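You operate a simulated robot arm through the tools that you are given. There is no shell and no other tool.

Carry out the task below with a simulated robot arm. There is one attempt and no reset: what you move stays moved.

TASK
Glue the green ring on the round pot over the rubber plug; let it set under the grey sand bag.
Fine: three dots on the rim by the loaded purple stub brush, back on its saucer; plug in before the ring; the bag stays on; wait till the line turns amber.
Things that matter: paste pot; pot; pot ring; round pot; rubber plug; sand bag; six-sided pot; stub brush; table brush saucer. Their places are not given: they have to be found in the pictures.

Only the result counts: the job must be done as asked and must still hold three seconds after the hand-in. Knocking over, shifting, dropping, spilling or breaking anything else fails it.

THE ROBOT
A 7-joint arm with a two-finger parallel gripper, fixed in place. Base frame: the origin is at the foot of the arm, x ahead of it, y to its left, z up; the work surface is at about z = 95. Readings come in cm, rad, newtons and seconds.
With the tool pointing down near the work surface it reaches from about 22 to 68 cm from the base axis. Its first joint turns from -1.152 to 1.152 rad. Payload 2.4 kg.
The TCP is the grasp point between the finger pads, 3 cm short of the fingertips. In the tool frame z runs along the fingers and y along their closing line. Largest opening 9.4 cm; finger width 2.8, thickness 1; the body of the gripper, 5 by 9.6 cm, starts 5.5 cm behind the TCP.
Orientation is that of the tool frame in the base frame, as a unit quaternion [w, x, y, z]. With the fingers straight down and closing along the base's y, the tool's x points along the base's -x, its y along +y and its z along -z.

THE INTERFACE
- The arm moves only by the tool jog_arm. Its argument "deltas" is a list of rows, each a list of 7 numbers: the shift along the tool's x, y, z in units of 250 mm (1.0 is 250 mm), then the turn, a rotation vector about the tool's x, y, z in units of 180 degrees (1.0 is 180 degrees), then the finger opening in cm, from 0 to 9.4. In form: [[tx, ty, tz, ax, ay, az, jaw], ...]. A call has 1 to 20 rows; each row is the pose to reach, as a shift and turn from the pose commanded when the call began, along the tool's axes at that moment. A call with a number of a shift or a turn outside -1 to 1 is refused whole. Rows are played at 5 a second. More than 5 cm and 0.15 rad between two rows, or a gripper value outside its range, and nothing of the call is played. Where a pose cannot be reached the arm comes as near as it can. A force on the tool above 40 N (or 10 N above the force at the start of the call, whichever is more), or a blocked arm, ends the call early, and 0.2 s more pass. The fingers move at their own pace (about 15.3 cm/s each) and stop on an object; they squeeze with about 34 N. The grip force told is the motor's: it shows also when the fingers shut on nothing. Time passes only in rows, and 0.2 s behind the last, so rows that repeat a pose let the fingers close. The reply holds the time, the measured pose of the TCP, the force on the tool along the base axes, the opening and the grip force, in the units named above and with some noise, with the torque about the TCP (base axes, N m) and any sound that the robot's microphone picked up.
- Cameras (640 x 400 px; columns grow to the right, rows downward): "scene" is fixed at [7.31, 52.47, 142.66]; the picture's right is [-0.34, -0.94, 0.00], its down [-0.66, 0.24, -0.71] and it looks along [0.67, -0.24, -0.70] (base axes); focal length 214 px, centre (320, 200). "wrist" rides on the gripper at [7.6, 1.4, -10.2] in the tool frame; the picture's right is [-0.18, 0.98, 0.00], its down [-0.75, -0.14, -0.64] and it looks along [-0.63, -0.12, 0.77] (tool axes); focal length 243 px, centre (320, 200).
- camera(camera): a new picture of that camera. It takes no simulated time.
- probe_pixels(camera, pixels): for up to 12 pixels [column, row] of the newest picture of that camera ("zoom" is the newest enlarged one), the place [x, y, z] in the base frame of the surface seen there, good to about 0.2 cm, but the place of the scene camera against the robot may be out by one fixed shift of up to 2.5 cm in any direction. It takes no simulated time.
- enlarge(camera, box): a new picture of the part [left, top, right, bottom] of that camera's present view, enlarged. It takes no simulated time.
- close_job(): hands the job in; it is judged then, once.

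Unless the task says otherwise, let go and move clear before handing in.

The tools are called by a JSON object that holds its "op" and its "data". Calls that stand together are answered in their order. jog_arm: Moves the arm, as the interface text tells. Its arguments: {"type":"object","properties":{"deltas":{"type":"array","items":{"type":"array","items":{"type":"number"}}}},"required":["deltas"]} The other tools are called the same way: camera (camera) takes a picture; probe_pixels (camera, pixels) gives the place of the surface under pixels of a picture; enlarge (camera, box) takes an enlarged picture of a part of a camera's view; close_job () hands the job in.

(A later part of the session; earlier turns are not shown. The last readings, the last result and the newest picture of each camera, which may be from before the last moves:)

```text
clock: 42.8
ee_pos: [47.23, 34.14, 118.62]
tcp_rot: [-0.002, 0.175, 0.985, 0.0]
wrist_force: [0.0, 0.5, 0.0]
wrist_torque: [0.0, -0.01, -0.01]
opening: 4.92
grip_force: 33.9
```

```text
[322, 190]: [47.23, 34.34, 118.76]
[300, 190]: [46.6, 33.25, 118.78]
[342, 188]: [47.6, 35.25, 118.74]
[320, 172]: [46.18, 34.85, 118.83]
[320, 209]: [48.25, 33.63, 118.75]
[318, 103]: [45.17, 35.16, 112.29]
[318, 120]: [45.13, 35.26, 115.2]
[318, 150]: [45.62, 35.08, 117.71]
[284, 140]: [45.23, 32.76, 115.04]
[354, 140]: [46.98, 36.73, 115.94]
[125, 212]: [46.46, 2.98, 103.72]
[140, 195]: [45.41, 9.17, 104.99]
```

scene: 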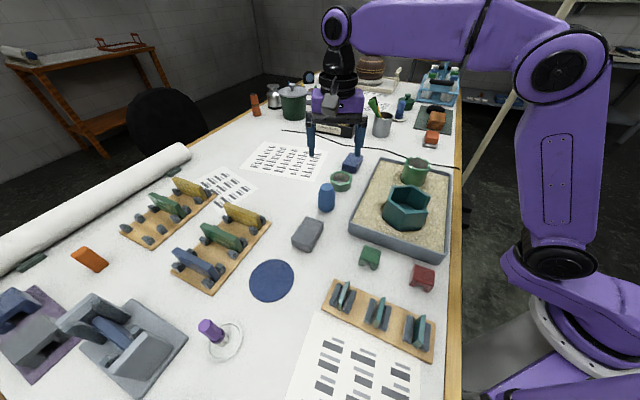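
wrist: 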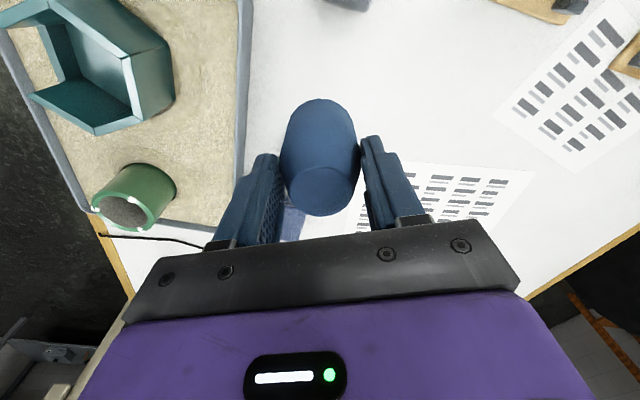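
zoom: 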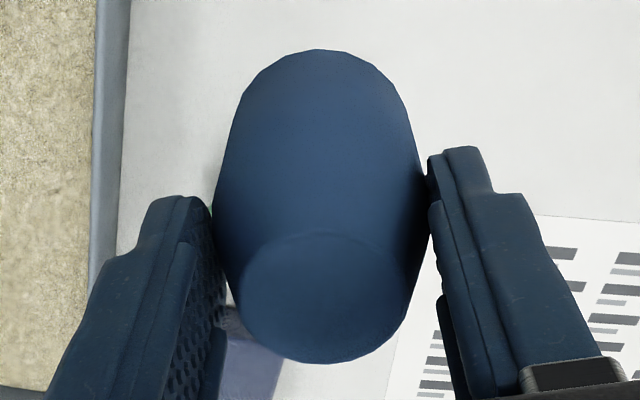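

The plug is centred on the TCP and hasn't slipped (top at TCP+0.15). I'll carry it most of the way to the pot, staying high.

{"op": "jog_arm", "data": {"deltas": [[-0.03, -0.1, 0, 0, 0, 0, 4.0], [-0.08, -0.26, 0, 0, 0, 0, 4.0], [-0.13, -0.43, 0, 0, 0, 0, 4.0], [-0.18, -0.6, 0, 0, 0, 0, 4.0], [-0.23, -0.76, 0, 0, 0, 0, 4.0], [-0.265, -0.87, 0, 0, 0, 0, 4.0], [-0.2824, -0.9274, 0, 0, 0, 0, 4.0]]}}

{"op": "camera", "data": {"camera": "wrist"}}

{"op": "enlarge", "data": {"camera": "wrist", "box": [190, 80, 370, 230]}}

```text
clock: 44.4
ee_pos: [45.88, 9.97, 118.37]
tcp_rot: [-0.001, 0.175, 0.985, 0.001]
wrist_force: [-0.2, 0.9, 0.1]
wrist_torque: [0.01, 0.0, 0.0]
opening: 4.92
grip_force: 34.0
```

```text
taken
```

wrist: 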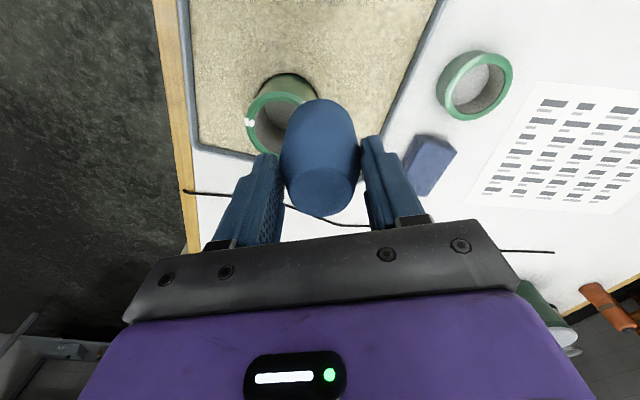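

```text
2.67 times, centred on (280, 155) of wrist
```

zoom: 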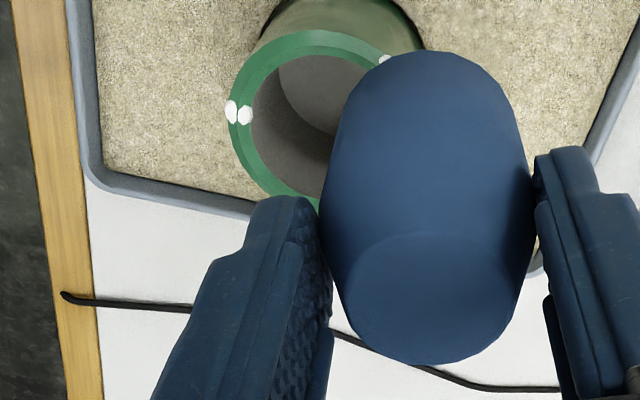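

Part of the rim is visible beside the plug. I'll probe that arc to check the earlier pot centre from this pose.

{"op": "probe_pixels", "data": {"camera": "zoom", "pixels": [[300, 34], [262, 55], [235, 90], [236, 150], [262, 190], [345, 38], [255, 120], [262, 155], [290, 62], [275, 80], [300, 100], [322, 60]]}}

{"op": "probe_pixels", "data": {"camera": "wrist", "pixels": [[322, 190], [300, 190], [342, 188], [320, 172], [320, 209], [318, 105], [318, 120]]}}

```text
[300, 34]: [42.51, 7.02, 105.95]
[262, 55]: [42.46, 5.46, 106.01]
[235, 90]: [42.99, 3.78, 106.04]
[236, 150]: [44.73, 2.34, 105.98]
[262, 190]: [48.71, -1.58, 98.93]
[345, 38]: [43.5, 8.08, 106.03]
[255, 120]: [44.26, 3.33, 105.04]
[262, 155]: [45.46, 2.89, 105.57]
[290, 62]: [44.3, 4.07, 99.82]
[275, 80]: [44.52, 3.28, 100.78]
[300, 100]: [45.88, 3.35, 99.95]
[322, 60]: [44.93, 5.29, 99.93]
```

```text
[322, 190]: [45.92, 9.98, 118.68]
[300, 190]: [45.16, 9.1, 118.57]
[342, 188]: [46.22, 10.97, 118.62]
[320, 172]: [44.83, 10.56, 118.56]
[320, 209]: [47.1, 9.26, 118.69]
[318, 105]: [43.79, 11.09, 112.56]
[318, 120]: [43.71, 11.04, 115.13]
```

The pot centre holds at about (45.6, 5.7), the bore radius is about 2.7, and the plug (radius 2.45) is centred on the TCP. I'll move over the bore and lower until the plug's bottom is just above the rim.

{"op": "jog_arm", "data": {"deltas": [[-0.02, -0.07, 0, 0, 0, 0, 4.0], [-0.0501, -0.1635, 0, 0, 0, 0, 4.0], [-0.0501, -0.1635, 0.07, 0, 0, 0, 4.0], [-0.0501, -0.1635, 0.12, 0, 0, 0, 4.0], [-0.0501, -0.1635, 0.12, 0, 0, 0, 4.0]]}}

{"op": "camera", "data": {"camera": "wrist"}}

{"op": "camera", "data": {"camera": "scene"}}

{"op": "enlarge", "data": {"camera": "wrist", "box": [240, 60, 400, 220]}}

{"op": "enlarge", "data": {"camera": "scene", "box": [380, 110, 460, 190]}}

```text
clock: 45.6
ee_pos: [45.86, 5.71, 115.28]
tcp_rot: [-0.001, 0.174, 0.985, 0.001]
wrist_force: [-0.2, 0.1, -0.4]
wrist_torque: [0.03, 0.06, 0.01]
opening: 4.94
grip_force: 33.9
```

```text
taken
```

wrist: 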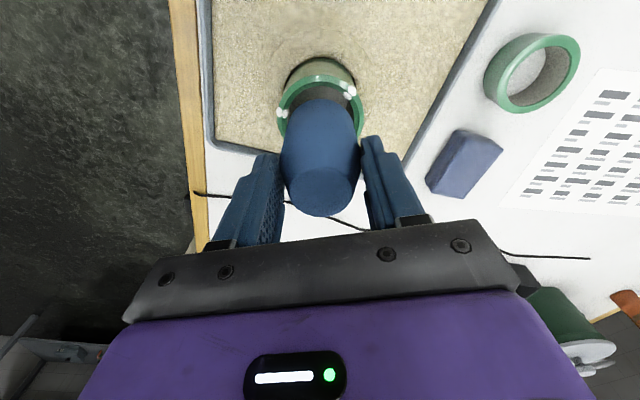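

```text
taken
```

scene: 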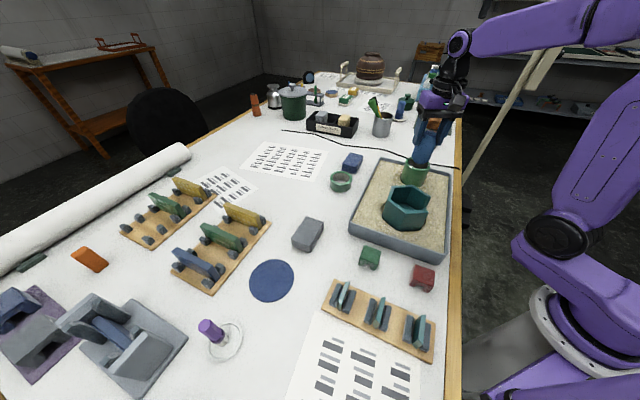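

```text
2.50 times, centred on (320, 140) of wrist
```

zoom: 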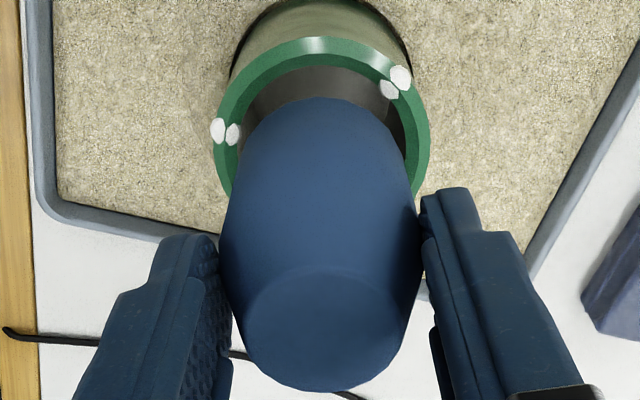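

```text
5.00 times, centred on (420, 150) of scene
```

zoom: 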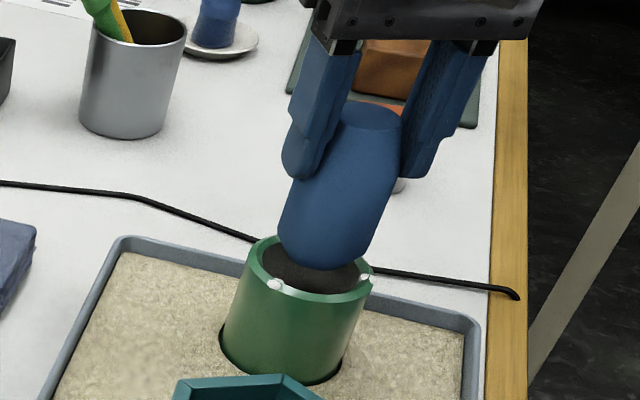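

The plug looks centred left to right. I'll probe the plug's near side against the rim's near side to check front-to-back alignment.

{"op": "probe_pixels", "data": {"camera": "wrist", "pixels": [[320, 102], [320, 110], [320, 130], [320, 78], [320, 84], [288, 130], [354, 130], [322, 190], [300, 190], [342, 188], [320, 172], [320, 209]]}}

{"op": "probe_pixels", "data": {"camera": "scene", "pixels": [[405, 170], [421, 177], [428, 172], [415, 175], [403, 162], [413, 160], [427, 162], [418, 150], [407, 150], [430, 150], [424, 132], [419, 163]]}}

```text
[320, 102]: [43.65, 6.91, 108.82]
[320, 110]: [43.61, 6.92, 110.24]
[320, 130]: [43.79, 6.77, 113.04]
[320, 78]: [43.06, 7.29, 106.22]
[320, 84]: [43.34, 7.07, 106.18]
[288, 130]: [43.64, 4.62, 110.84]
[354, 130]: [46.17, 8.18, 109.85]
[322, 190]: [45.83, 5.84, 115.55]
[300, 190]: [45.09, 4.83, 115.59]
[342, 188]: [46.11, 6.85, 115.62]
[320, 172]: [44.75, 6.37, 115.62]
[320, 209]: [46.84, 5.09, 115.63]
```

```text
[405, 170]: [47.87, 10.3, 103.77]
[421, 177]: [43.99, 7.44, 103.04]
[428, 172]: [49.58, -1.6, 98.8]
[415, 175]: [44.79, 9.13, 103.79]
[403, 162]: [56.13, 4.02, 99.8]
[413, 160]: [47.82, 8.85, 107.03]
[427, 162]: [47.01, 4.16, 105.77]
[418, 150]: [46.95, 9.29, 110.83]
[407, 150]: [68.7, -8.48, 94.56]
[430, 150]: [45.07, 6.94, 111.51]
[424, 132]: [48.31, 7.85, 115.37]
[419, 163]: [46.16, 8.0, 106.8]
```

The plug-to-rim gap on the near side is about 0.24 cm, matching the expected clearance, so the plug is aligned. I'll start the insertion gently.

{"op": "jog_arm", "data": {"deltas": [[0, 0, 0.02, 0, 0, 0, 4.0], [0, 0, 0.04, 0, 0, 0, 4.0], [0, 0, 0.06, 0, 0, 0, 4.0], [0, 0, 0.08, 0, 0, 0, 4.0]]}}

{"op": "enlarge", "data": {"camera": "wrist", "box": [240, 60, 400, 220]}}

{"op": "enlarge", "data": {"camera": "scene", "box": [380, 110, 460, 190]}}

```text
clock: 46.6
ee_pos: [45.76, 5.76, 113.39]
tcp_rot: [0.0, 0.176, 0.984, 0.001]
wrist_force: [0.1, -0.2, 0.0]
wrist_torque: [-0.03, 0.0, 0.02]
opening: 4.94
grip_force: 33.9
```

```text
2.50 times, centred on (320, 140) of wrist
```

zoom: 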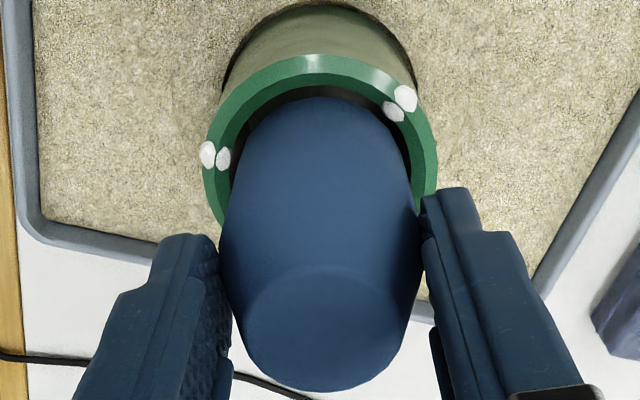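

```text
5.00 times, centred on (420, 150) of scene
```

zoom: 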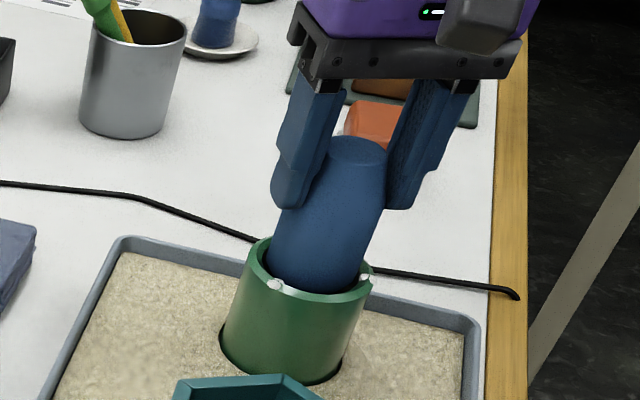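

The plug has entered the bore about 1 cm with no contact force. I'll keep going down until the fingertips are just above the rim.

{"op": "jog_arm", "data": {"deltas": [[0, 0, 0.03, 0, 0, 0, 4.0], [0, 0, 0.06, 0, 0, 0, 4.0], [0, 0, 0.09, 0, 0, 0, 4.0], [0, 0, 0.12, 0, 0, 0, 4.0], [0, 0, 0.14, 0, 0, 0, 4.0]]}}

{"op": "camera", "data": {"camera": "wrist"}}

{"op": "enlarge", "data": {"camera": "wrist", "box": [220, 80, 420, 240]}}

{"op": "enlarge", "data": {"camera": "scene", "box": [380, 110, 460, 190]}}

```text
clock: 47.8
ee_pos: [45.79, 5.77, 109.99]
tcp_rot: [-0.001, 0.176, 0.984, 0.001]
wrist_force: [0.2, -0.1, -0.9]
wrist_torque: [-0.03, 0.0, 0.0]
opening: 4.88
grip_force: 34.0
```

```text
taken
```

wrist: 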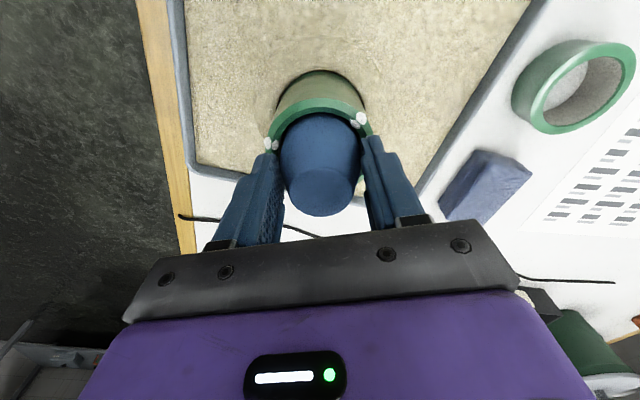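

```text
2.50 times, centred on (320, 160) of wrist
```

zoom: 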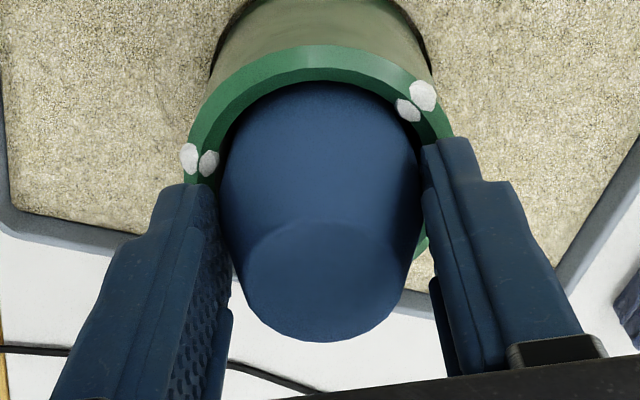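

```text
5.00 times, centred on (420, 150) of scene
```

zoom: 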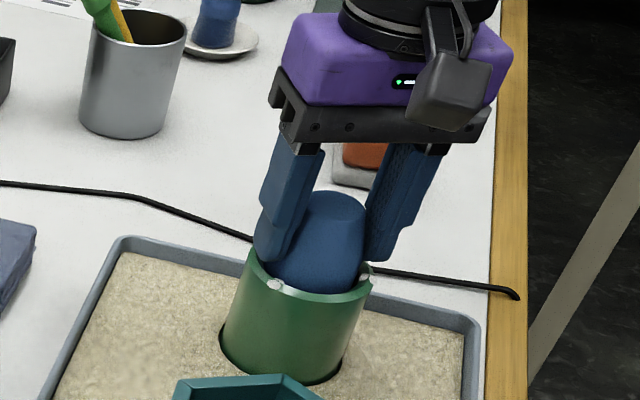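

The fingertips are about 0.9 cm above the rim. I'll probe the fingertip and rim heights before going any lower.

{"op": "probe_pixels", "data": {"camera": "zoom", "pixels": [[275, 272], [375, 250], [272, 282], [370, 270], [262, 262], [265, 240]]}}

{"op": "probe_pixels", "data": {"camera": "wrist", "pixels": [[265, 157], [372, 139], [261, 158], [377, 141], [320, 106], [324, 100], [361, 119], [268, 143], [322, 190], [320, 120]]}}

```text
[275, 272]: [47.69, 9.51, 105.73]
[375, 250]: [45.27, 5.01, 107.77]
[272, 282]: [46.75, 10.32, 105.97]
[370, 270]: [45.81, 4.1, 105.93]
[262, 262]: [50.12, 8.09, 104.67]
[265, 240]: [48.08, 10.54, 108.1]
```

```text
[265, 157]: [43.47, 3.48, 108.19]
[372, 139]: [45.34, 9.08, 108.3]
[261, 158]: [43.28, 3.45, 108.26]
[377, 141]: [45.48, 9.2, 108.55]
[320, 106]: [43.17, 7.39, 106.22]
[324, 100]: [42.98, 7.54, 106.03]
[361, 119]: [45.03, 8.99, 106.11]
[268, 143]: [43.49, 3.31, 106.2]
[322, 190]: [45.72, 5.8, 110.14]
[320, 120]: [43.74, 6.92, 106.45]
```

The fingertips are clear of both rim and dots. I'll lower the last 4 mm, release, and let the plug settle in the bore.

{"op": "jog_arm", "data": {"deltas": [[0, 0, 0.008, 0, 0, 0, 4.0], [0, 0, 0.017, 0, 0, 0, 4.0], [0, 0, 0.017, 0, 0, 0, 4.0]]}}

{"op": "enlarge", "data": {"camera": "wrist", "box": [220, 80, 420, 240]}}

```text
clock: 48.6
ee_pos: [45.9, 5.66, 109.49]
tcp_rot: [-0.001, 0.175, 0.985, 0.001]
wrist_force: [0.9, -0.1, 0.4]
wrist_torque: [0.03, 0.01, 0.01]
opening: 4.9
grip_force: 34.7
```

```text
2.50 times, centred on (320, 160) of wrist
```

zoom: 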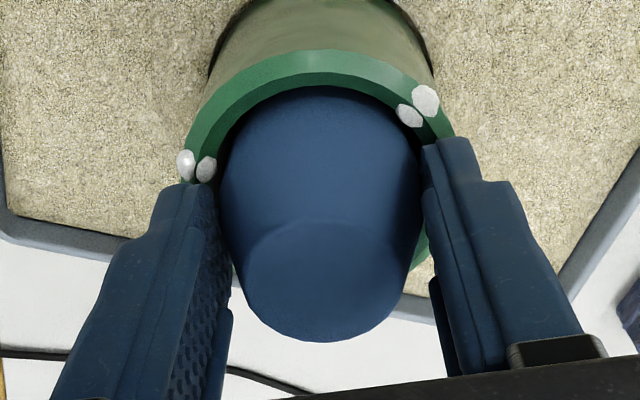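

The left fingertip is close to a dot, so I'll open only slightly to let the plug drop in, rise, and then open wider.

{"op": "jog_arm", "data": {"deltas": [[0, 0, 0, 0, 0, 0, 5.3], [0, 0, 0, 0, 0, 0, 5.4], [0, 0, 0, 0, 0, 0, 5.4]]}}

{"op": "enlarge", "data": {"camera": "wrist", "box": [220, 80, 420, 240]}}

{"op": "enlarge", "data": {"camera": "scene", "box": [380, 110, 460, 190]}}

```text
clock: 49.4
ee_pos: [45.87, 5.8, 109.44]
tcp_rot: [0.0, 0.174, 0.985, 0.001]
wrist_force: [0.4, -0.9, -1.0]
wrist_torque: [0.02, 0.01, 0.03]
opening: 5.39
grip_force: 0.0
```

```text
2.50 times, centred on (320, 160) of wrist
```

zoom: 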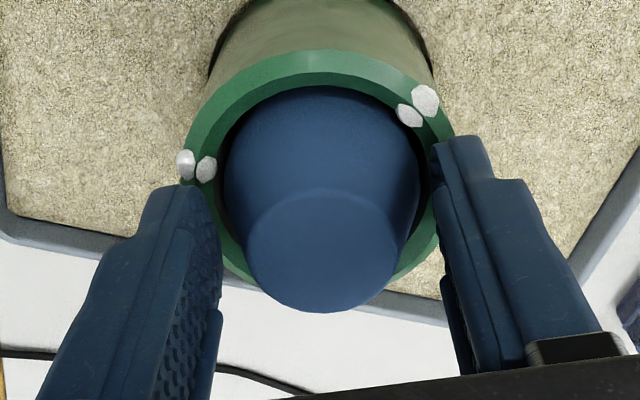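

```text
5.00 times, centred on (420, 150) of scene
```

zoom: 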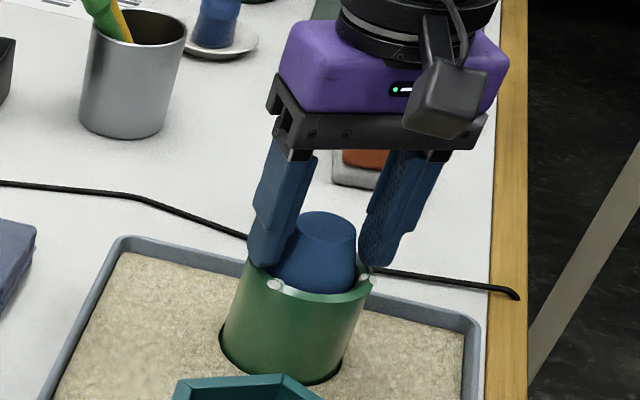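

The plug dropped into the bore and sits upright. I'll rise straight up, then look at it and at the dots.

{"op": "jog_arm", "data": {"deltas": [[0, 0, -0.04, 0, 0, 0, 5.4], [0, 0, -0.12, 0, 0, 0, 5.4], [0, 0, -0.24, 0, 0, 0, 6], [0, 0, -0.36, 0, 0, 0, 8], [0, 0, -0.36, 0, 0, 0, 9]]}}

{"op": "camera", "data": {"camera": "wrist"}}

{"op": "enlarge", "data": {"camera": "wrist", "box": [240, 60, 400, 200]}}

{"op": "enlarge", "data": {"camera": "scene", "box": [380, 110, 460, 190]}}

```text
clock: 50.6
ee_pos: [45.73, 5.7, 118.46]
tcp_rot: [-0.001, 0.174, 0.985, 0.001]
wrist_force: [0.7, 0.5, -0.2]
wrist_torque: [-0.01, -0.02, 0.01]
opening: 8.99
grip_force: 0.0
```

```text
taken
```

wrist: 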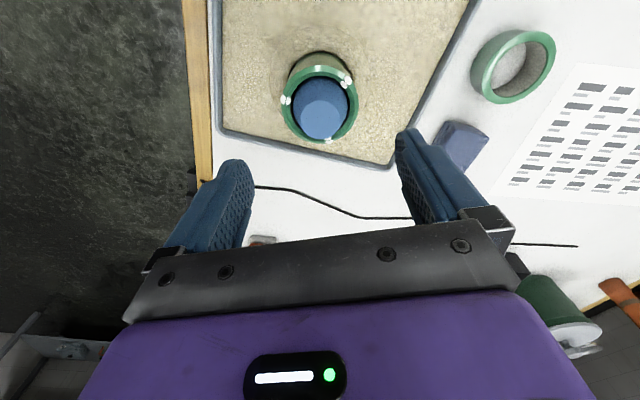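

```text
2.86 times, centred on (320, 130) of wrist
```

zoom: 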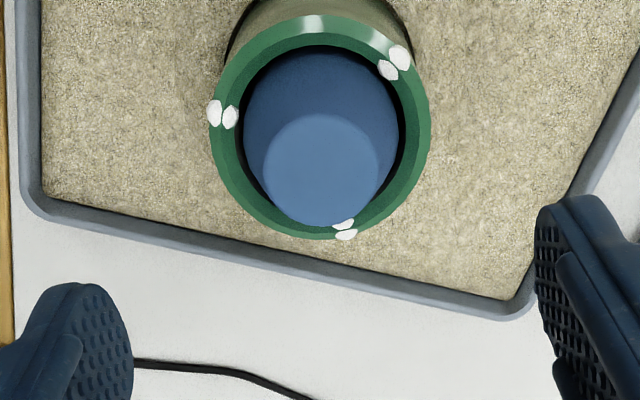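

```text
5.00 times, centred on (420, 150) of scene
```

zoom: 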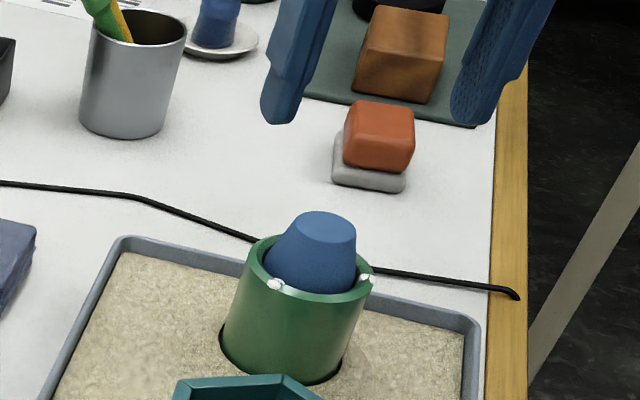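

The plug is seated in the bore and all three dots are intact. I'll measure the rim centre and plug top precisely from this direct view for placing the ring.

{"op": "enlarge", "data": {"camera": "wrist", "box": [270, 55, 370, 155]}}

```text
4.00 times, centred on (320, 105) of wrist
```

zoom: 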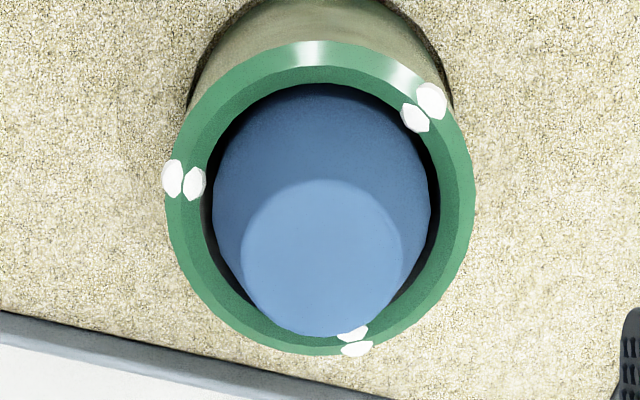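

{"op": "probe_pixels", "data": {"camera": "zoom", "pixels": [[168, 215], [471, 190], [310, 44], [310, 352], [205, 110], [450, 130], [215, 310], [425, 310], [178, 250], [470, 230], [250, 65], [380, 60]]}}

{"op": "probe_pixels", "data": {"camera": "zoom", "pixels": [[245, 255], [397, 245], [320, 184], [322, 334], [262, 210], [375, 205], [268, 308], [380, 300], [320, 260], [320, 95], [225, 200], [425, 200]]}}

```text
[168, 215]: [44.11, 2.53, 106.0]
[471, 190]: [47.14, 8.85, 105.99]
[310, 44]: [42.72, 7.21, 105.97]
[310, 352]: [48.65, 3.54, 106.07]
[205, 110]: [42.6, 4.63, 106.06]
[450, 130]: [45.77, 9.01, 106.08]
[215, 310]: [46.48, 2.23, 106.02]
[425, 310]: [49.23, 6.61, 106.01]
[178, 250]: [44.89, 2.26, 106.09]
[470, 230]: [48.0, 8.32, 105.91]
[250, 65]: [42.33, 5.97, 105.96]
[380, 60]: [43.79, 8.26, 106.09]
```

```text
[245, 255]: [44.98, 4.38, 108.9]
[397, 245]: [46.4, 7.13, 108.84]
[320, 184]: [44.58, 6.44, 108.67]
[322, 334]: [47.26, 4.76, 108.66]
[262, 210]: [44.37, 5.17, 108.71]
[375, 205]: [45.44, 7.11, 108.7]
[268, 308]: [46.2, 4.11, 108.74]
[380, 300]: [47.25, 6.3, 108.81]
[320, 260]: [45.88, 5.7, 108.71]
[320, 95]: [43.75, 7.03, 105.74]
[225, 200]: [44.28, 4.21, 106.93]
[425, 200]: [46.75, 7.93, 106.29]
```

The rim is centred at about (45.7, 5.67), and the plug top is at z 108.7 with its centre at (45.8, 5.68), so it is fully seated. Next I'll move over to the ring.

{"op": "jog_arm", "data": {"deltas": [[-0.0092, 0.09, 0, 0, 0, 0, 9.4], [-0.0259, 0.2518, 0, 0, 0, 0, 9.4], [-0.0425, 0.4137, 0.06, 0, 0, 0, 9.4], [-0.0591, 0.5756, 0.12, 0, 0, 0, 9.4], [-0.0758, 0.7374, 0.18, 0, 0, 0, 9.4], [-0.0924, 0.8993, 0.24, 0, 0, 0, 9.4], [-0.0924, 0.8993, 0.24, 0, 0, 0, 9.4]]}}

{"op": "camera", "data": {"camera": "wrist"}}

{"op": "enlarge", "data": {"camera": "wrist", "box": [250, 50, 390, 190]}}

```text
clock: 52.2
ee_pos: [55.65, 25.97, 112.51]
tcp_rot: [-0.001, 0.176, 0.984, 0.001]
wrist_force: [0.1, -0.6, 0.0]
wrist_torque: [0.06, -0.01, 0.0]
opening: 9.41
grip_force: 0.0
```

```text
taken
```

wrist: 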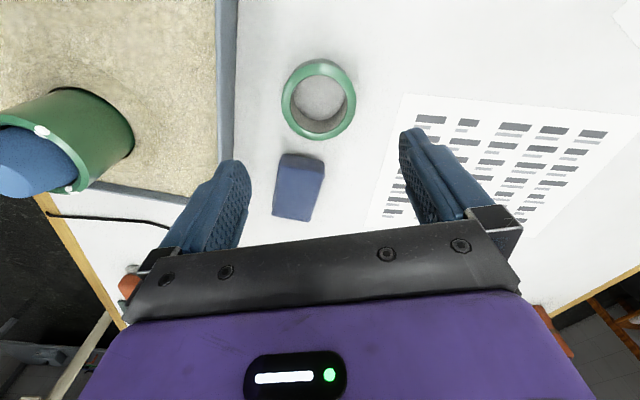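

```text
2.86 times, centred on (320, 120) of wrist
```

zoom: 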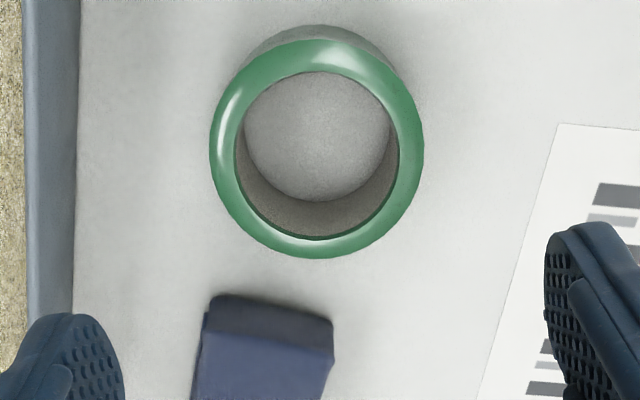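

The ring is in clear view. I'll probe its outer and inner outline.

{"op": "probe_pixels", "data": {"camera": "zoom", "pixels": [[215, 150], [419, 150], [317, 44], [318, 255], [245, 80], [388, 78], [238, 215], [400, 212], [230, 115], [408, 115], [270, 247], [368, 245]]}}

{"op": "probe_pixels", "data": {"camera": "zoom", "pixels": [[234, 155], [400, 155], [318, 70], [318, 241], [245, 155], [392, 155], [318, 130], [318, 215], [260, 88], [375, 88], [265, 225], [372, 225]]}}

```text
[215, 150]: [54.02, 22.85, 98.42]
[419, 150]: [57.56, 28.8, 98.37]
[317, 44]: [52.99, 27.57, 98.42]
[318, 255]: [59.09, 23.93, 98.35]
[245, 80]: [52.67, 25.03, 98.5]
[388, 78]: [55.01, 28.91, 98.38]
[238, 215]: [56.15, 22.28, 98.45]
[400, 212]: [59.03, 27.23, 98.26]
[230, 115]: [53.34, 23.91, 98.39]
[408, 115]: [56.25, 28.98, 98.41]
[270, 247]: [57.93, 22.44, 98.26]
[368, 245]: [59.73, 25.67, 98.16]
```

```text
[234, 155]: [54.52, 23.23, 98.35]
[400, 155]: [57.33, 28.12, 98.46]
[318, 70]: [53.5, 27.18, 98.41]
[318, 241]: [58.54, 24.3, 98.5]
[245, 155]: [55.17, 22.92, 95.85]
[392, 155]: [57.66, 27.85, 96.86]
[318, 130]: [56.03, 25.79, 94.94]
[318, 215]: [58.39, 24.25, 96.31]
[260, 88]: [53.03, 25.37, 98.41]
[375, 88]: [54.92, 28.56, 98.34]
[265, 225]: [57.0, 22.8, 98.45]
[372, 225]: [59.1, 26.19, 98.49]
```

The ring's centre is at about (56.0, 25.72), with outer radius 3.48, bore about 2.7 and top z 98.4. I'll go down around it with the fingers fully open.

{"op": "jog_arm", "data": {"deltas": [[-0.0161, -0.0056, 0.12, 0, 0, 0, 9.4], [-0.0161, -0.0056, 0.26, 0, 0, 0, 9.4], [-0.0161, -0.0056, 0.38, 0, 0, 0, 9.4], [-0.0161, -0.0056, 0.46, 0, 0, 0, 9.4], [-0.0161, -0.0056, 0.46, 0, 0, 0, 9.4]]}}

{"op": "camera", "data": {"camera": "wrist"}}

{"op": "enlarge", "data": {"camera": "wrist", "box": [220, 60, 420, 220]}}

```text
clock: 53.4
ee_pos: [56.01, 25.94, 101.11]
tcp_rot: [-0.001, 0.174, 0.985, 0.001]
wrist_force: [-0.1, 0.1, 0.2]
wrist_torque: [0.01, -0.01, -0.02]
opening: 9.39
grip_force: 0.0
```

```text
taken
```

wrist: 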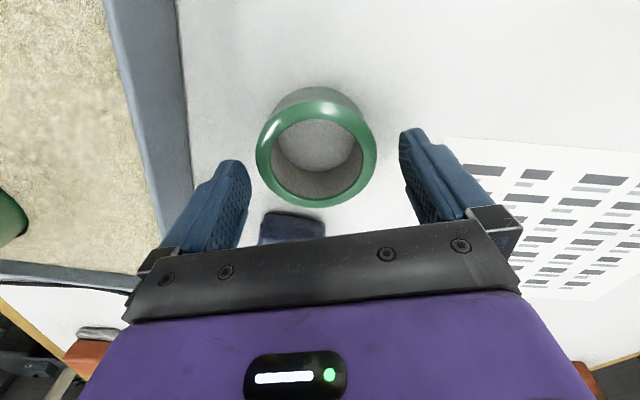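

```text
2.50 times, centred on (320, 140) of wrist
```

zoom: 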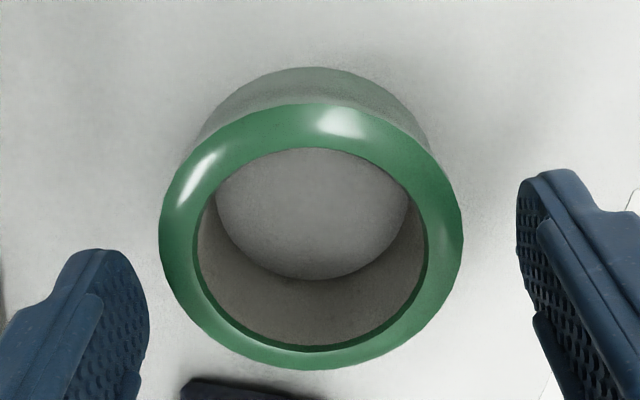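

I'll measure the ring centre again at this close range before the final descent.

{"op": "probe_pixels", "data": {"camera": "zoom", "pixels": [[165, 240], [459, 225], [312, 108], [315, 366], [205, 325], [420, 320], [200, 155], [425, 155], [193, 250], [430, 245], [312, 146], [312, 350]]}}

```text
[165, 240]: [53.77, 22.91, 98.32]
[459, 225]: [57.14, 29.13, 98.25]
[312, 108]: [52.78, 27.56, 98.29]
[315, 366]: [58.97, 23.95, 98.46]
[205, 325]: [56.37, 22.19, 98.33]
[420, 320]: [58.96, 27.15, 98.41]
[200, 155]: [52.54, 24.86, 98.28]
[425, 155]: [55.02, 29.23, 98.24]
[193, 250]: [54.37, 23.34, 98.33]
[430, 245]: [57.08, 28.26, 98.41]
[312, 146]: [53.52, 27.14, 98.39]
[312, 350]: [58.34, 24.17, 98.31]
```

The ring centre is (55.87, 25.76), within about 1 mm of the TCP. I'll make the final descent to z≈99.3 and close on the ring.

{"op": "jog_arm", "data": {"deltas": [[0.0031, -0.0033, 0.036, 0, 0, 0, 9.4], [0.0031, -0.0033, 0.074, 0, 0, 0, 9.4], [0.0031, -0.0033, 0.074, 0, 0, 0, 8.2], [0.0031, -0.0033, 0.074, 0, 0, 0, 7.4], [0.0031, -0.0033, 0.074, 0, 0, 0, 7.0], [0.0031, -0.0033, 0.074, 0, 0, 0, 6.5], [0.0031, -0.0033, 0.074, 0, 0, 0, 6.5]]}}

{"op": "camera", "data": {"camera": "wrist"}}

{"op": "enlarge", "data": {"camera": "wrist", "box": [220, 80, 420, 240]}}

```text
clock: 55.0
ee_pos: [55.93, 25.77, 99.11]
tcp_rot: [0.0, 0.174, 0.985, 0.002]
wrist_force: [1.1, 0.2, 0.4]
wrist_torque: [0.01, 0.02, 0.01]
opening: 7.03
grip_force: 34.0
```

```text
taken
```

wrist: 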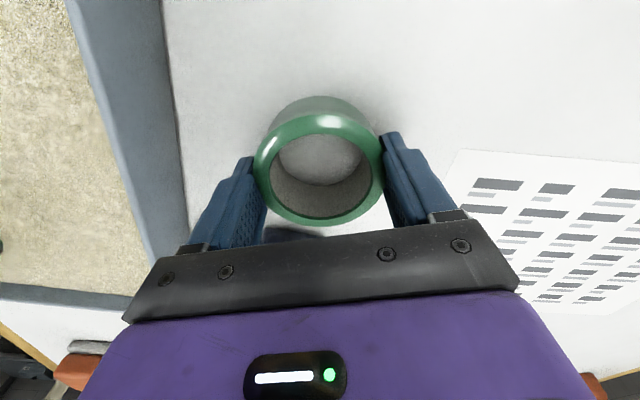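

```text
2.50 times, centred on (320, 160) of wrist
```

zoom: 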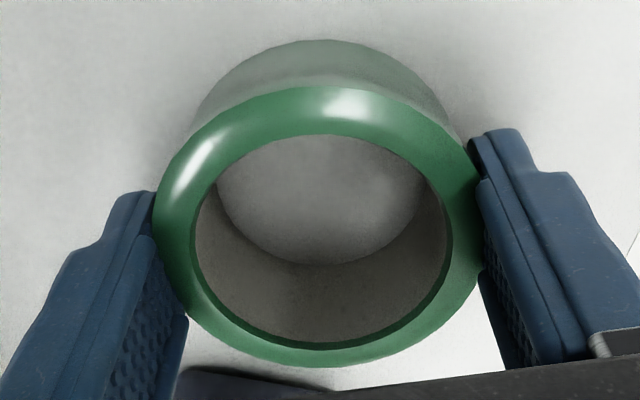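

The ring is gripped at 7.03 cm. I'll probe the ring's near and far edges to get its offset along the tool's x axis.

{"op": "probe_pixels", "data": {"camera": "zoom", "pixels": [[320, 92], [322, 362], [320, 133], [322, 346], [160, 215], [476, 200], [193, 240], [452, 235], [215, 110], [430, 110], [210, 325], [430, 318]]}}

```text
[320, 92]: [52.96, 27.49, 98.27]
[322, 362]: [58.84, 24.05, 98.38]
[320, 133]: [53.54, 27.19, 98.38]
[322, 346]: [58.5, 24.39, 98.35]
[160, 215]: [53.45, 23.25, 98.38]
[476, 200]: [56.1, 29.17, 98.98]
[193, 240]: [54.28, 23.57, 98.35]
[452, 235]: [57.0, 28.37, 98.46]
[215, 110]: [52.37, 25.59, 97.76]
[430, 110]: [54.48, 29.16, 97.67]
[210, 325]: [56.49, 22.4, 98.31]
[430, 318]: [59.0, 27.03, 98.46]
```

The ring's centre coincides with the TCP to about 1 mm. I'll lift it.

{"op": "jog_arm", "data": {"deltas": [[0, 0, -0.03, 0, 0, 0, 6.5], [0, 0, -0.12, 0, 0, 0, 6.5], [0, 0, -0.26, 0, 0, 0, 6.5], [0, 0, -0.42, 0, 0, 0, 6.5], [0, 0, -0.56, 0, 0, 0, 6.5], [0, 0, -0.64, 0, 0, 0, 6.5]]}}

{"op": "enlarge", "data": {"camera": "wrist", "box": [220, 80, 420, 240]}}

```text
clock: 56.4
ee_pos: [55.92, 25.63, 115.21]
tcp_rot: [-0.002, 0.175, 0.985, 0.001]
wrist_force: [0.3, 0.6, -0.6]
wrist_torque: [-0.02, 0.02, -0.03]
opening: 7.06
grip_force: 33.8
```

```text
2.50 times, centred on (320, 160) of wrist
```

zoom: 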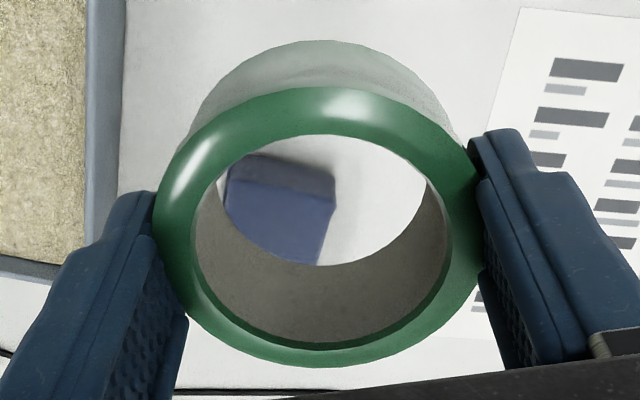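

The ring is held firmly. I'll carry it over the plug, keeping its bottom above the plug's top.

{"op": "jog_arm", "data": {"deltas": [[0.0102, -0.0895, -0.01, 0, 0, 0, 6.5], [0.0287, -0.2507, -0.02, 0, 0, 0, 6.5], [0.0471, -0.4118, -0.03, 0, 0, 0, 6.5], [0.0655, -0.573, -0.03, 0, 0, 0, 6.5], [0.084, -0.7341, -0.03, 0, 0, 0, 6.5], [0.0963, -0.8416, -0.03, 0, 0, 0, 6.5], [0.1024, -0.8953, -0.03, 0, 0, 0, 6.5], [0.1024, -0.8953, -0.03, 0, 0, 0, 6.5]]}}

{"op": "camera", "data": {"camera": "wrist"}}

{"op": "enlarge", "data": {"camera": "wrist", "box": [220, 80, 420, 240]}}

{"op": "enlarge", "data": {"camera": "scene", "box": [380, 110, 460, 190]}}

```text
clock: 58.2
ee_pos: [45.86, 5.46, 115.82]
tcp_rot: [0.0, 0.174, 0.985, 0.001]
wrist_force: [0.1, -0.4, -0.5]
wrist_torque: [-0.01, 0.01, 0.02]
opening: 7.04
grip_force: 33.7
```

```text
taken
```

wrist: 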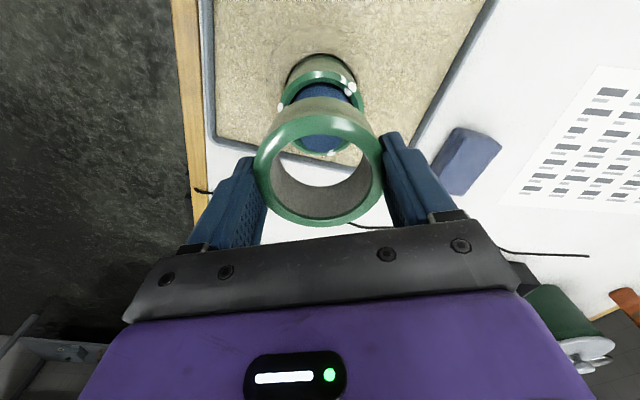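

```text
2.50 times, centred on (320, 160) of wrist
```

zoom: 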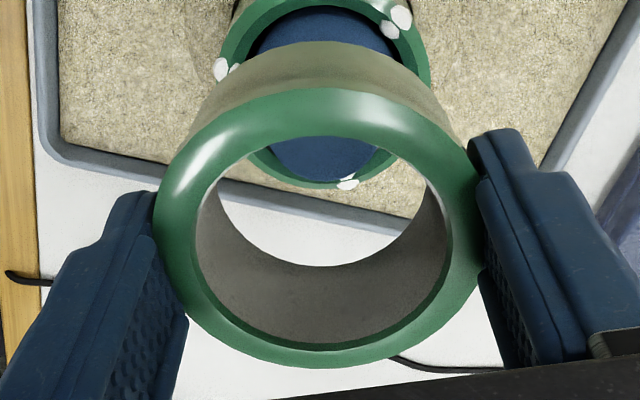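

```text
5.00 times, centred on (420, 150) of scene
```

zoom: 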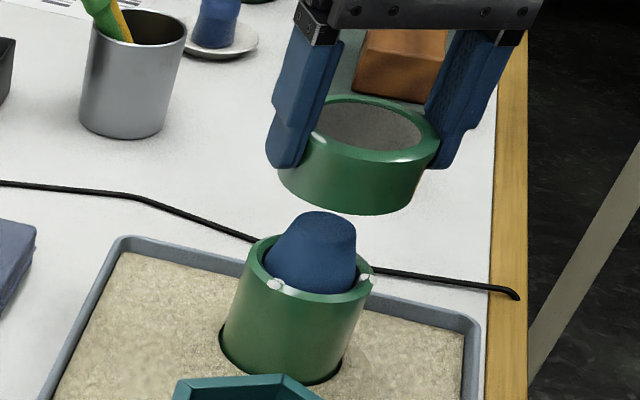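

The ring hovers above the plug. I'll check the relative alignment by probing the ring and the pot rim in the same scene zoom, then in the wrist view.

{"op": "probe_pixels", "data": {"camera": "zoom", "pixels": [[365, 158], [375, 99], [436, 140], [322, 140], [345, 98], [415, 155], [248, 262], [300, 299], [330, 302], [372, 283], [270, 288], [330, 225]]}}

{"op": "enlarge", "data": {"camera": "wrist", "box": [260, 50, 380, 160]}}

```text
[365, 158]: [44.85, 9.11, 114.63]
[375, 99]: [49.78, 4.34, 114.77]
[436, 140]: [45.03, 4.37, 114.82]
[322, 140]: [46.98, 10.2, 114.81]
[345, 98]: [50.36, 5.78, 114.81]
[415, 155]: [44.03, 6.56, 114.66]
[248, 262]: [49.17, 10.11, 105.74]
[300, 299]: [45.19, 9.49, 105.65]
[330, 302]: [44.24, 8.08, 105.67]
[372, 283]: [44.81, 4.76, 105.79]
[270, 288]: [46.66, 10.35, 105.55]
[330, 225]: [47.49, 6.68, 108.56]
```

```text
3.64 times, centred on (320, 105) of wrist
```

zoom: 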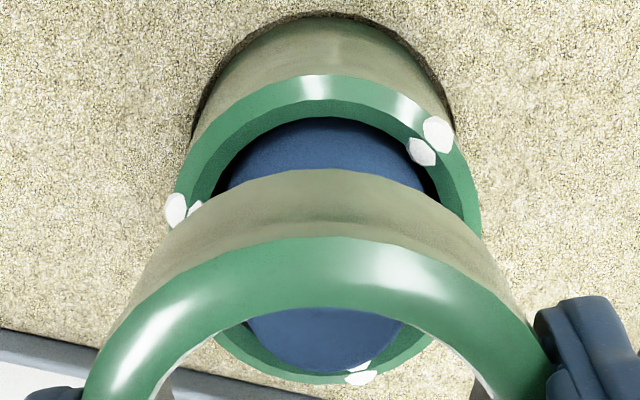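

Both views say the ring should shift about 0.15 cm in +y. I'll probe the pot's near and far edges through the ring to check the other axis.

{"op": "probe_pixels", "data": {"camera": "zoom", "pixels": [[318, 80], [325, 380], [178, 235], [476, 215], [215, 130], [455, 150], [285, 375], [395, 365], [225, 345], [320, 345], [425, 345], [320, 130]]}}

{"op": "probe_pixels", "data": {"camera": "wrist", "pixels": [[320, 133], [321, 218], [270, 176], [373, 174], [320, 117], [321, 225], [257, 166], [382, 160]]}}

```text
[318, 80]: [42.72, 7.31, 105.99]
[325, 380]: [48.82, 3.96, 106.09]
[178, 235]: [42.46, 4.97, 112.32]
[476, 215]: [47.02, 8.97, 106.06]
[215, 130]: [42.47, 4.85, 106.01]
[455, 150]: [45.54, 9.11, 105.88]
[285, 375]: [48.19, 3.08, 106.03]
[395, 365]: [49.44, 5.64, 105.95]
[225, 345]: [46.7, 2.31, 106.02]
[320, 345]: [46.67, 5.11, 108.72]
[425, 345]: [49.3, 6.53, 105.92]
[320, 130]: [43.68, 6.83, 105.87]
```

```text
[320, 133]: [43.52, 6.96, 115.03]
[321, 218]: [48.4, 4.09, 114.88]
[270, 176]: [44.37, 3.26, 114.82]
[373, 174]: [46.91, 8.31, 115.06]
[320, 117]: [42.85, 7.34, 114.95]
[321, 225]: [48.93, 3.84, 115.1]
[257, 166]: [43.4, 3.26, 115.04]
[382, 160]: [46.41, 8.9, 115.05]
```

The ring is about 0.1–0.2 cm off. I'll correct that and lower until the ring's bottom reaches the level of the plug's top.

{"op": "jog_arm", "data": {"deltas": [[0.004, 0.007, 0.02, 0, 0, 0, 6.5], [0.004, 0.007, 0.06, 0, 0, 0, 6.5], [0.004, 0.007, 0.1, 0, 0, 0, 6.5], [0.004, 0.007, 0.13, 0, 0, 0, 6.5]]}}

{"op": "camera", "data": {"camera": "wrist"}}

{"op": "enlarge", "data": {"camera": "wrist", "box": [240, 60, 400, 220]}}

{"op": "enlarge", "data": {"camera": "scene", "box": [380, 110, 460, 190]}}

```text
clock: 59.2
ee_pos: [45.68, 5.84, 112.7]
tcp_rot: [-0.001, 0.174, 0.985, 0.0]
wrist_force: [-1.4, -0.3, -1.2]
wrist_torque: [-0.02, -0.01, -0.01]
opening: 7.03
grip_force: 33.5
```

```text
taken
```

wrist: 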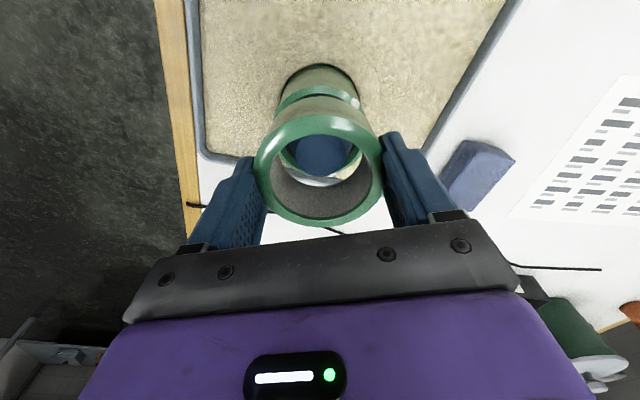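

```text
2.50 times, centred on (320, 140) of wrist
```

zoom: 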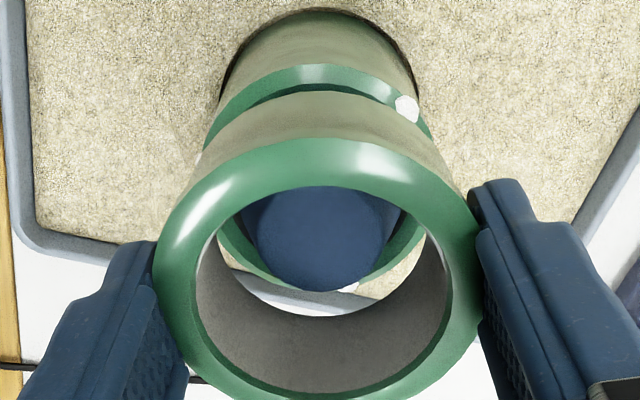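

```text
5.00 times, centred on (420, 150) of scene
```

zoom: 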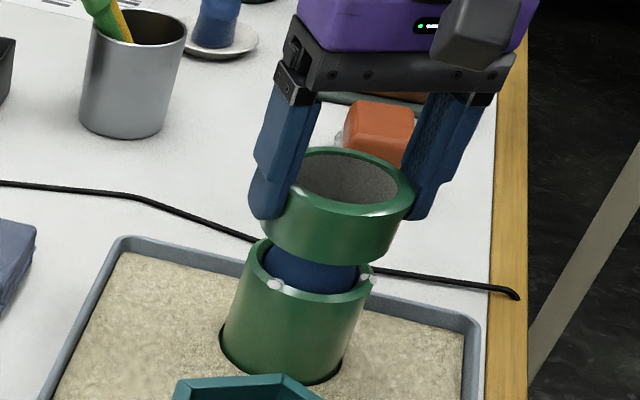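

The ring is coming down centred around the plug. I'll lower another 1.8 cm.

{"op": "jog_arm", "data": {"deltas": [[0, 0, 0.02, 0, 0, 0, 6.5], [0, 0, 0.04, 0, 0, 0, 6.5], [0, 0, 0.06, 0, 0, 0, 6.5], [0, 0, 0.072, 0, 0, 0, 6.5]]}}

{"op": "camera", "data": {"camera": "wrist"}}

{"op": "enlarge", "data": {"camera": "wrist", "box": [240, 60, 400, 220]}}

{"op": "enlarge", "data": {"camera": "scene", "box": [380, 110, 460, 190]}}

```text
clock: 60.2
ee_pos: [45.88, 5.87, 110.84]
tcp_rot: [-0.001, 0.175, 0.985, 0.001]
wrist_force: [0.0, 0.2, -0.8]
wrist_torque: [-0.02, 0.01, 0.0]
opening: 7.01
grip_force: 33.7
```

```text
taken
```

wrist: 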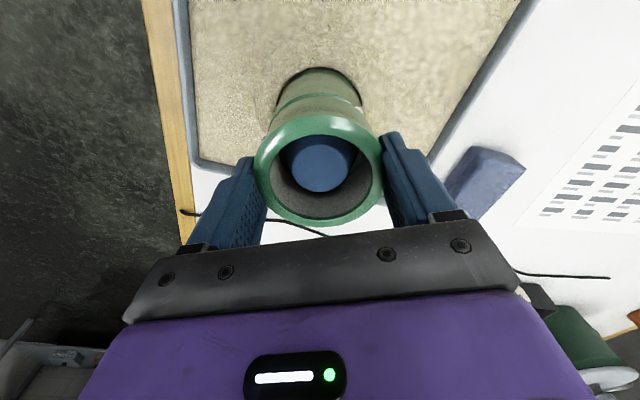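

```text
2.50 times, centred on (320, 140) of wrist
```

zoom: 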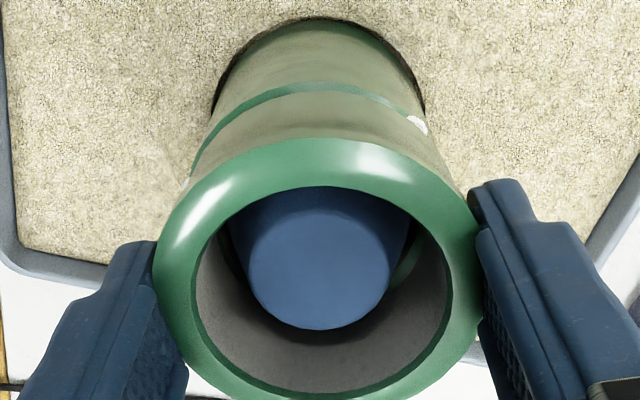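

```text
5.00 times, centred on (420, 150) of scene
```

zoom: 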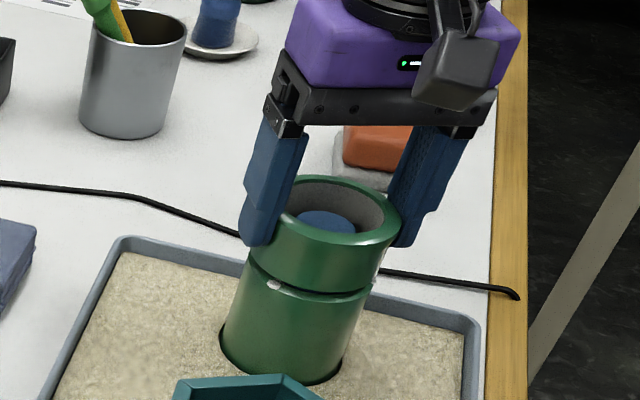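

The ring is about 0.5 cm above the rim and aligned. I'll lower gently to contact.

{"op": "jog_arm", "data": {"deltas": [[0, 0, 0.008, 0, 0, 0, 6.5], [0, 0, 0.014, 0, 0, 0, 6.5]]}}

```text
clock: 60.8
ee_pos: [45.84, 5.79, 110.3]
tcp_rot: [-0.001, 0.174, 0.985, 0.001]
wrist_force: [-0.8, 0.0, -0.5]
wrist_torque: [-0.01, -0.01, 0.04]
opening: 7.04
grip_force: 33.8
```

{"op": "jog_arm", "data": {"deltas": [[0, 0, 0.004, 0, 0, 0, 6.5], [0, 0, 0.006, 0, 0, 0, 6.5]]}}

{"op": "enlarge", "data": {"camera": "scene", "box": [390, 130, 450, 190]}}

{"op": "enlarge", "data": {"camera": "wrist", "box": [240, 60, 400, 220]}}

```text
clock: 61.4
ee_pos: [45.74, 5.7, 110.14]
tcp_rot: [0.0, 0.175, 0.985, 0.001]
wrist_force: [-0.4, 0.1, -1.5]
wrist_torque: [-0.03, 0.01, 0.0]
opening: 7.07
grip_force: 33.9
```

```text
6.67 times, centred on (420, 160) of scene
```

zoom: 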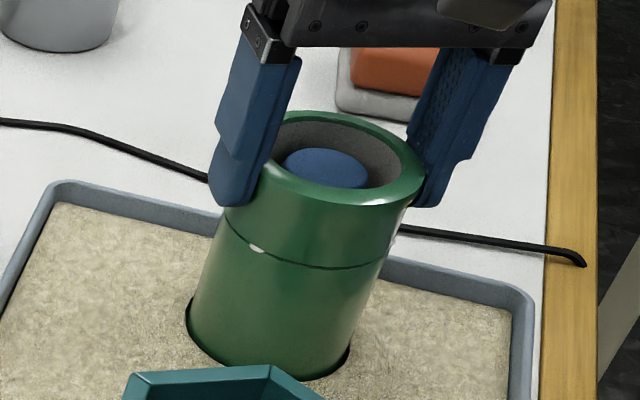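

```text
2.50 times, centred on (320, 140) of wrist
```

zoom: 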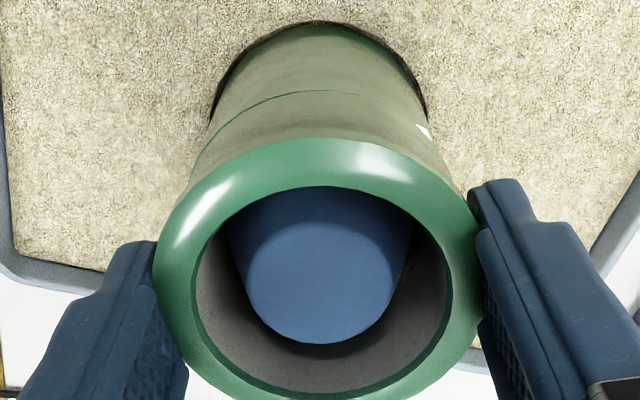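

The seam is nearly closed but there's still no contact force. I'll lower a further 1–2 mm.

{"op": "jog_arm", "data": {"deltas": [[0, 0, 0.003, 0, 0, 0, 6.5], [0, 0, 0.006, 0, 0, 0, 6.5]]}}

```text
clock: 62.0
ee_pos: [45.78, 5.84, 110.11]
tcp_rot: [-0.001, 0.175, 0.985, 0.001]
wrist_force: [-0.1, 0.4, 5.5]
wrist_torque: [-0.08, 0.18, -0.02]
opening: 7.03
grip_force: 33.7
```

Contact at 5.5 N. The ring is seated on the dots, so I'll release it gently and rise.

{"op": "jog_arm", "data": {"deltas": [[0, 0, -0.002, 0, 0, 0, 7.2], [0, 0, -0.002, 0, 0, 0, 7.6], [0, 0, -0.002, 0, 0, 0, 8.4], [0, 0, -0.002, 0, 0, 0, 9.2], [0, 0, -0.002, 0, 0, 0, 9.2]]}}

{"op": "enlarge", "data": {"camera": "wrist", "box": [220, 60, 420, 220]}}

{"op": "enlarge", "data": {"camera": "scene", "box": [390, 130, 450, 190]}}

```text
clock: 63.2
ee_pos: [45.77, 5.77, 110.2]
tcp_rot: [-0.001, 0.175, 0.985, 0.001]
wrist_force: [0.3, 0.1, 0.4]
wrist_torque: [0.0, 0.01, 0.0]
opening: 9.21
grip_force: 0.1
```

```text
2.50 times, centred on (320, 140) of wrist
```

zoom: 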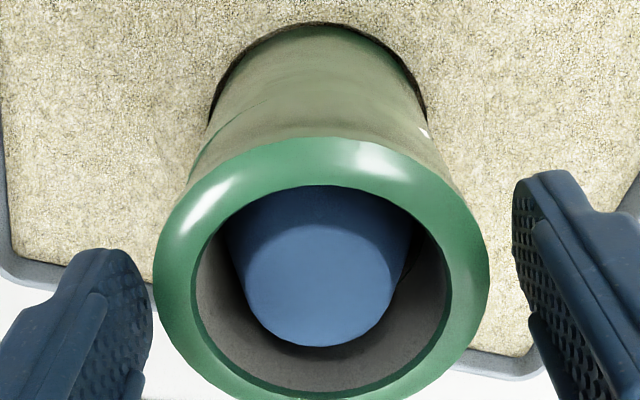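

```text
6.67 times, centred on (420, 160) of scene
```

zoom: 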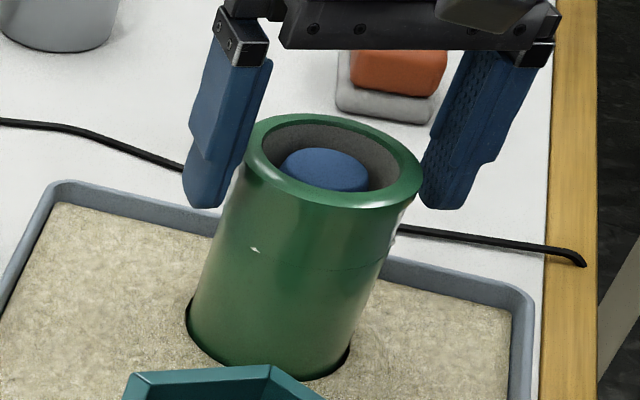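

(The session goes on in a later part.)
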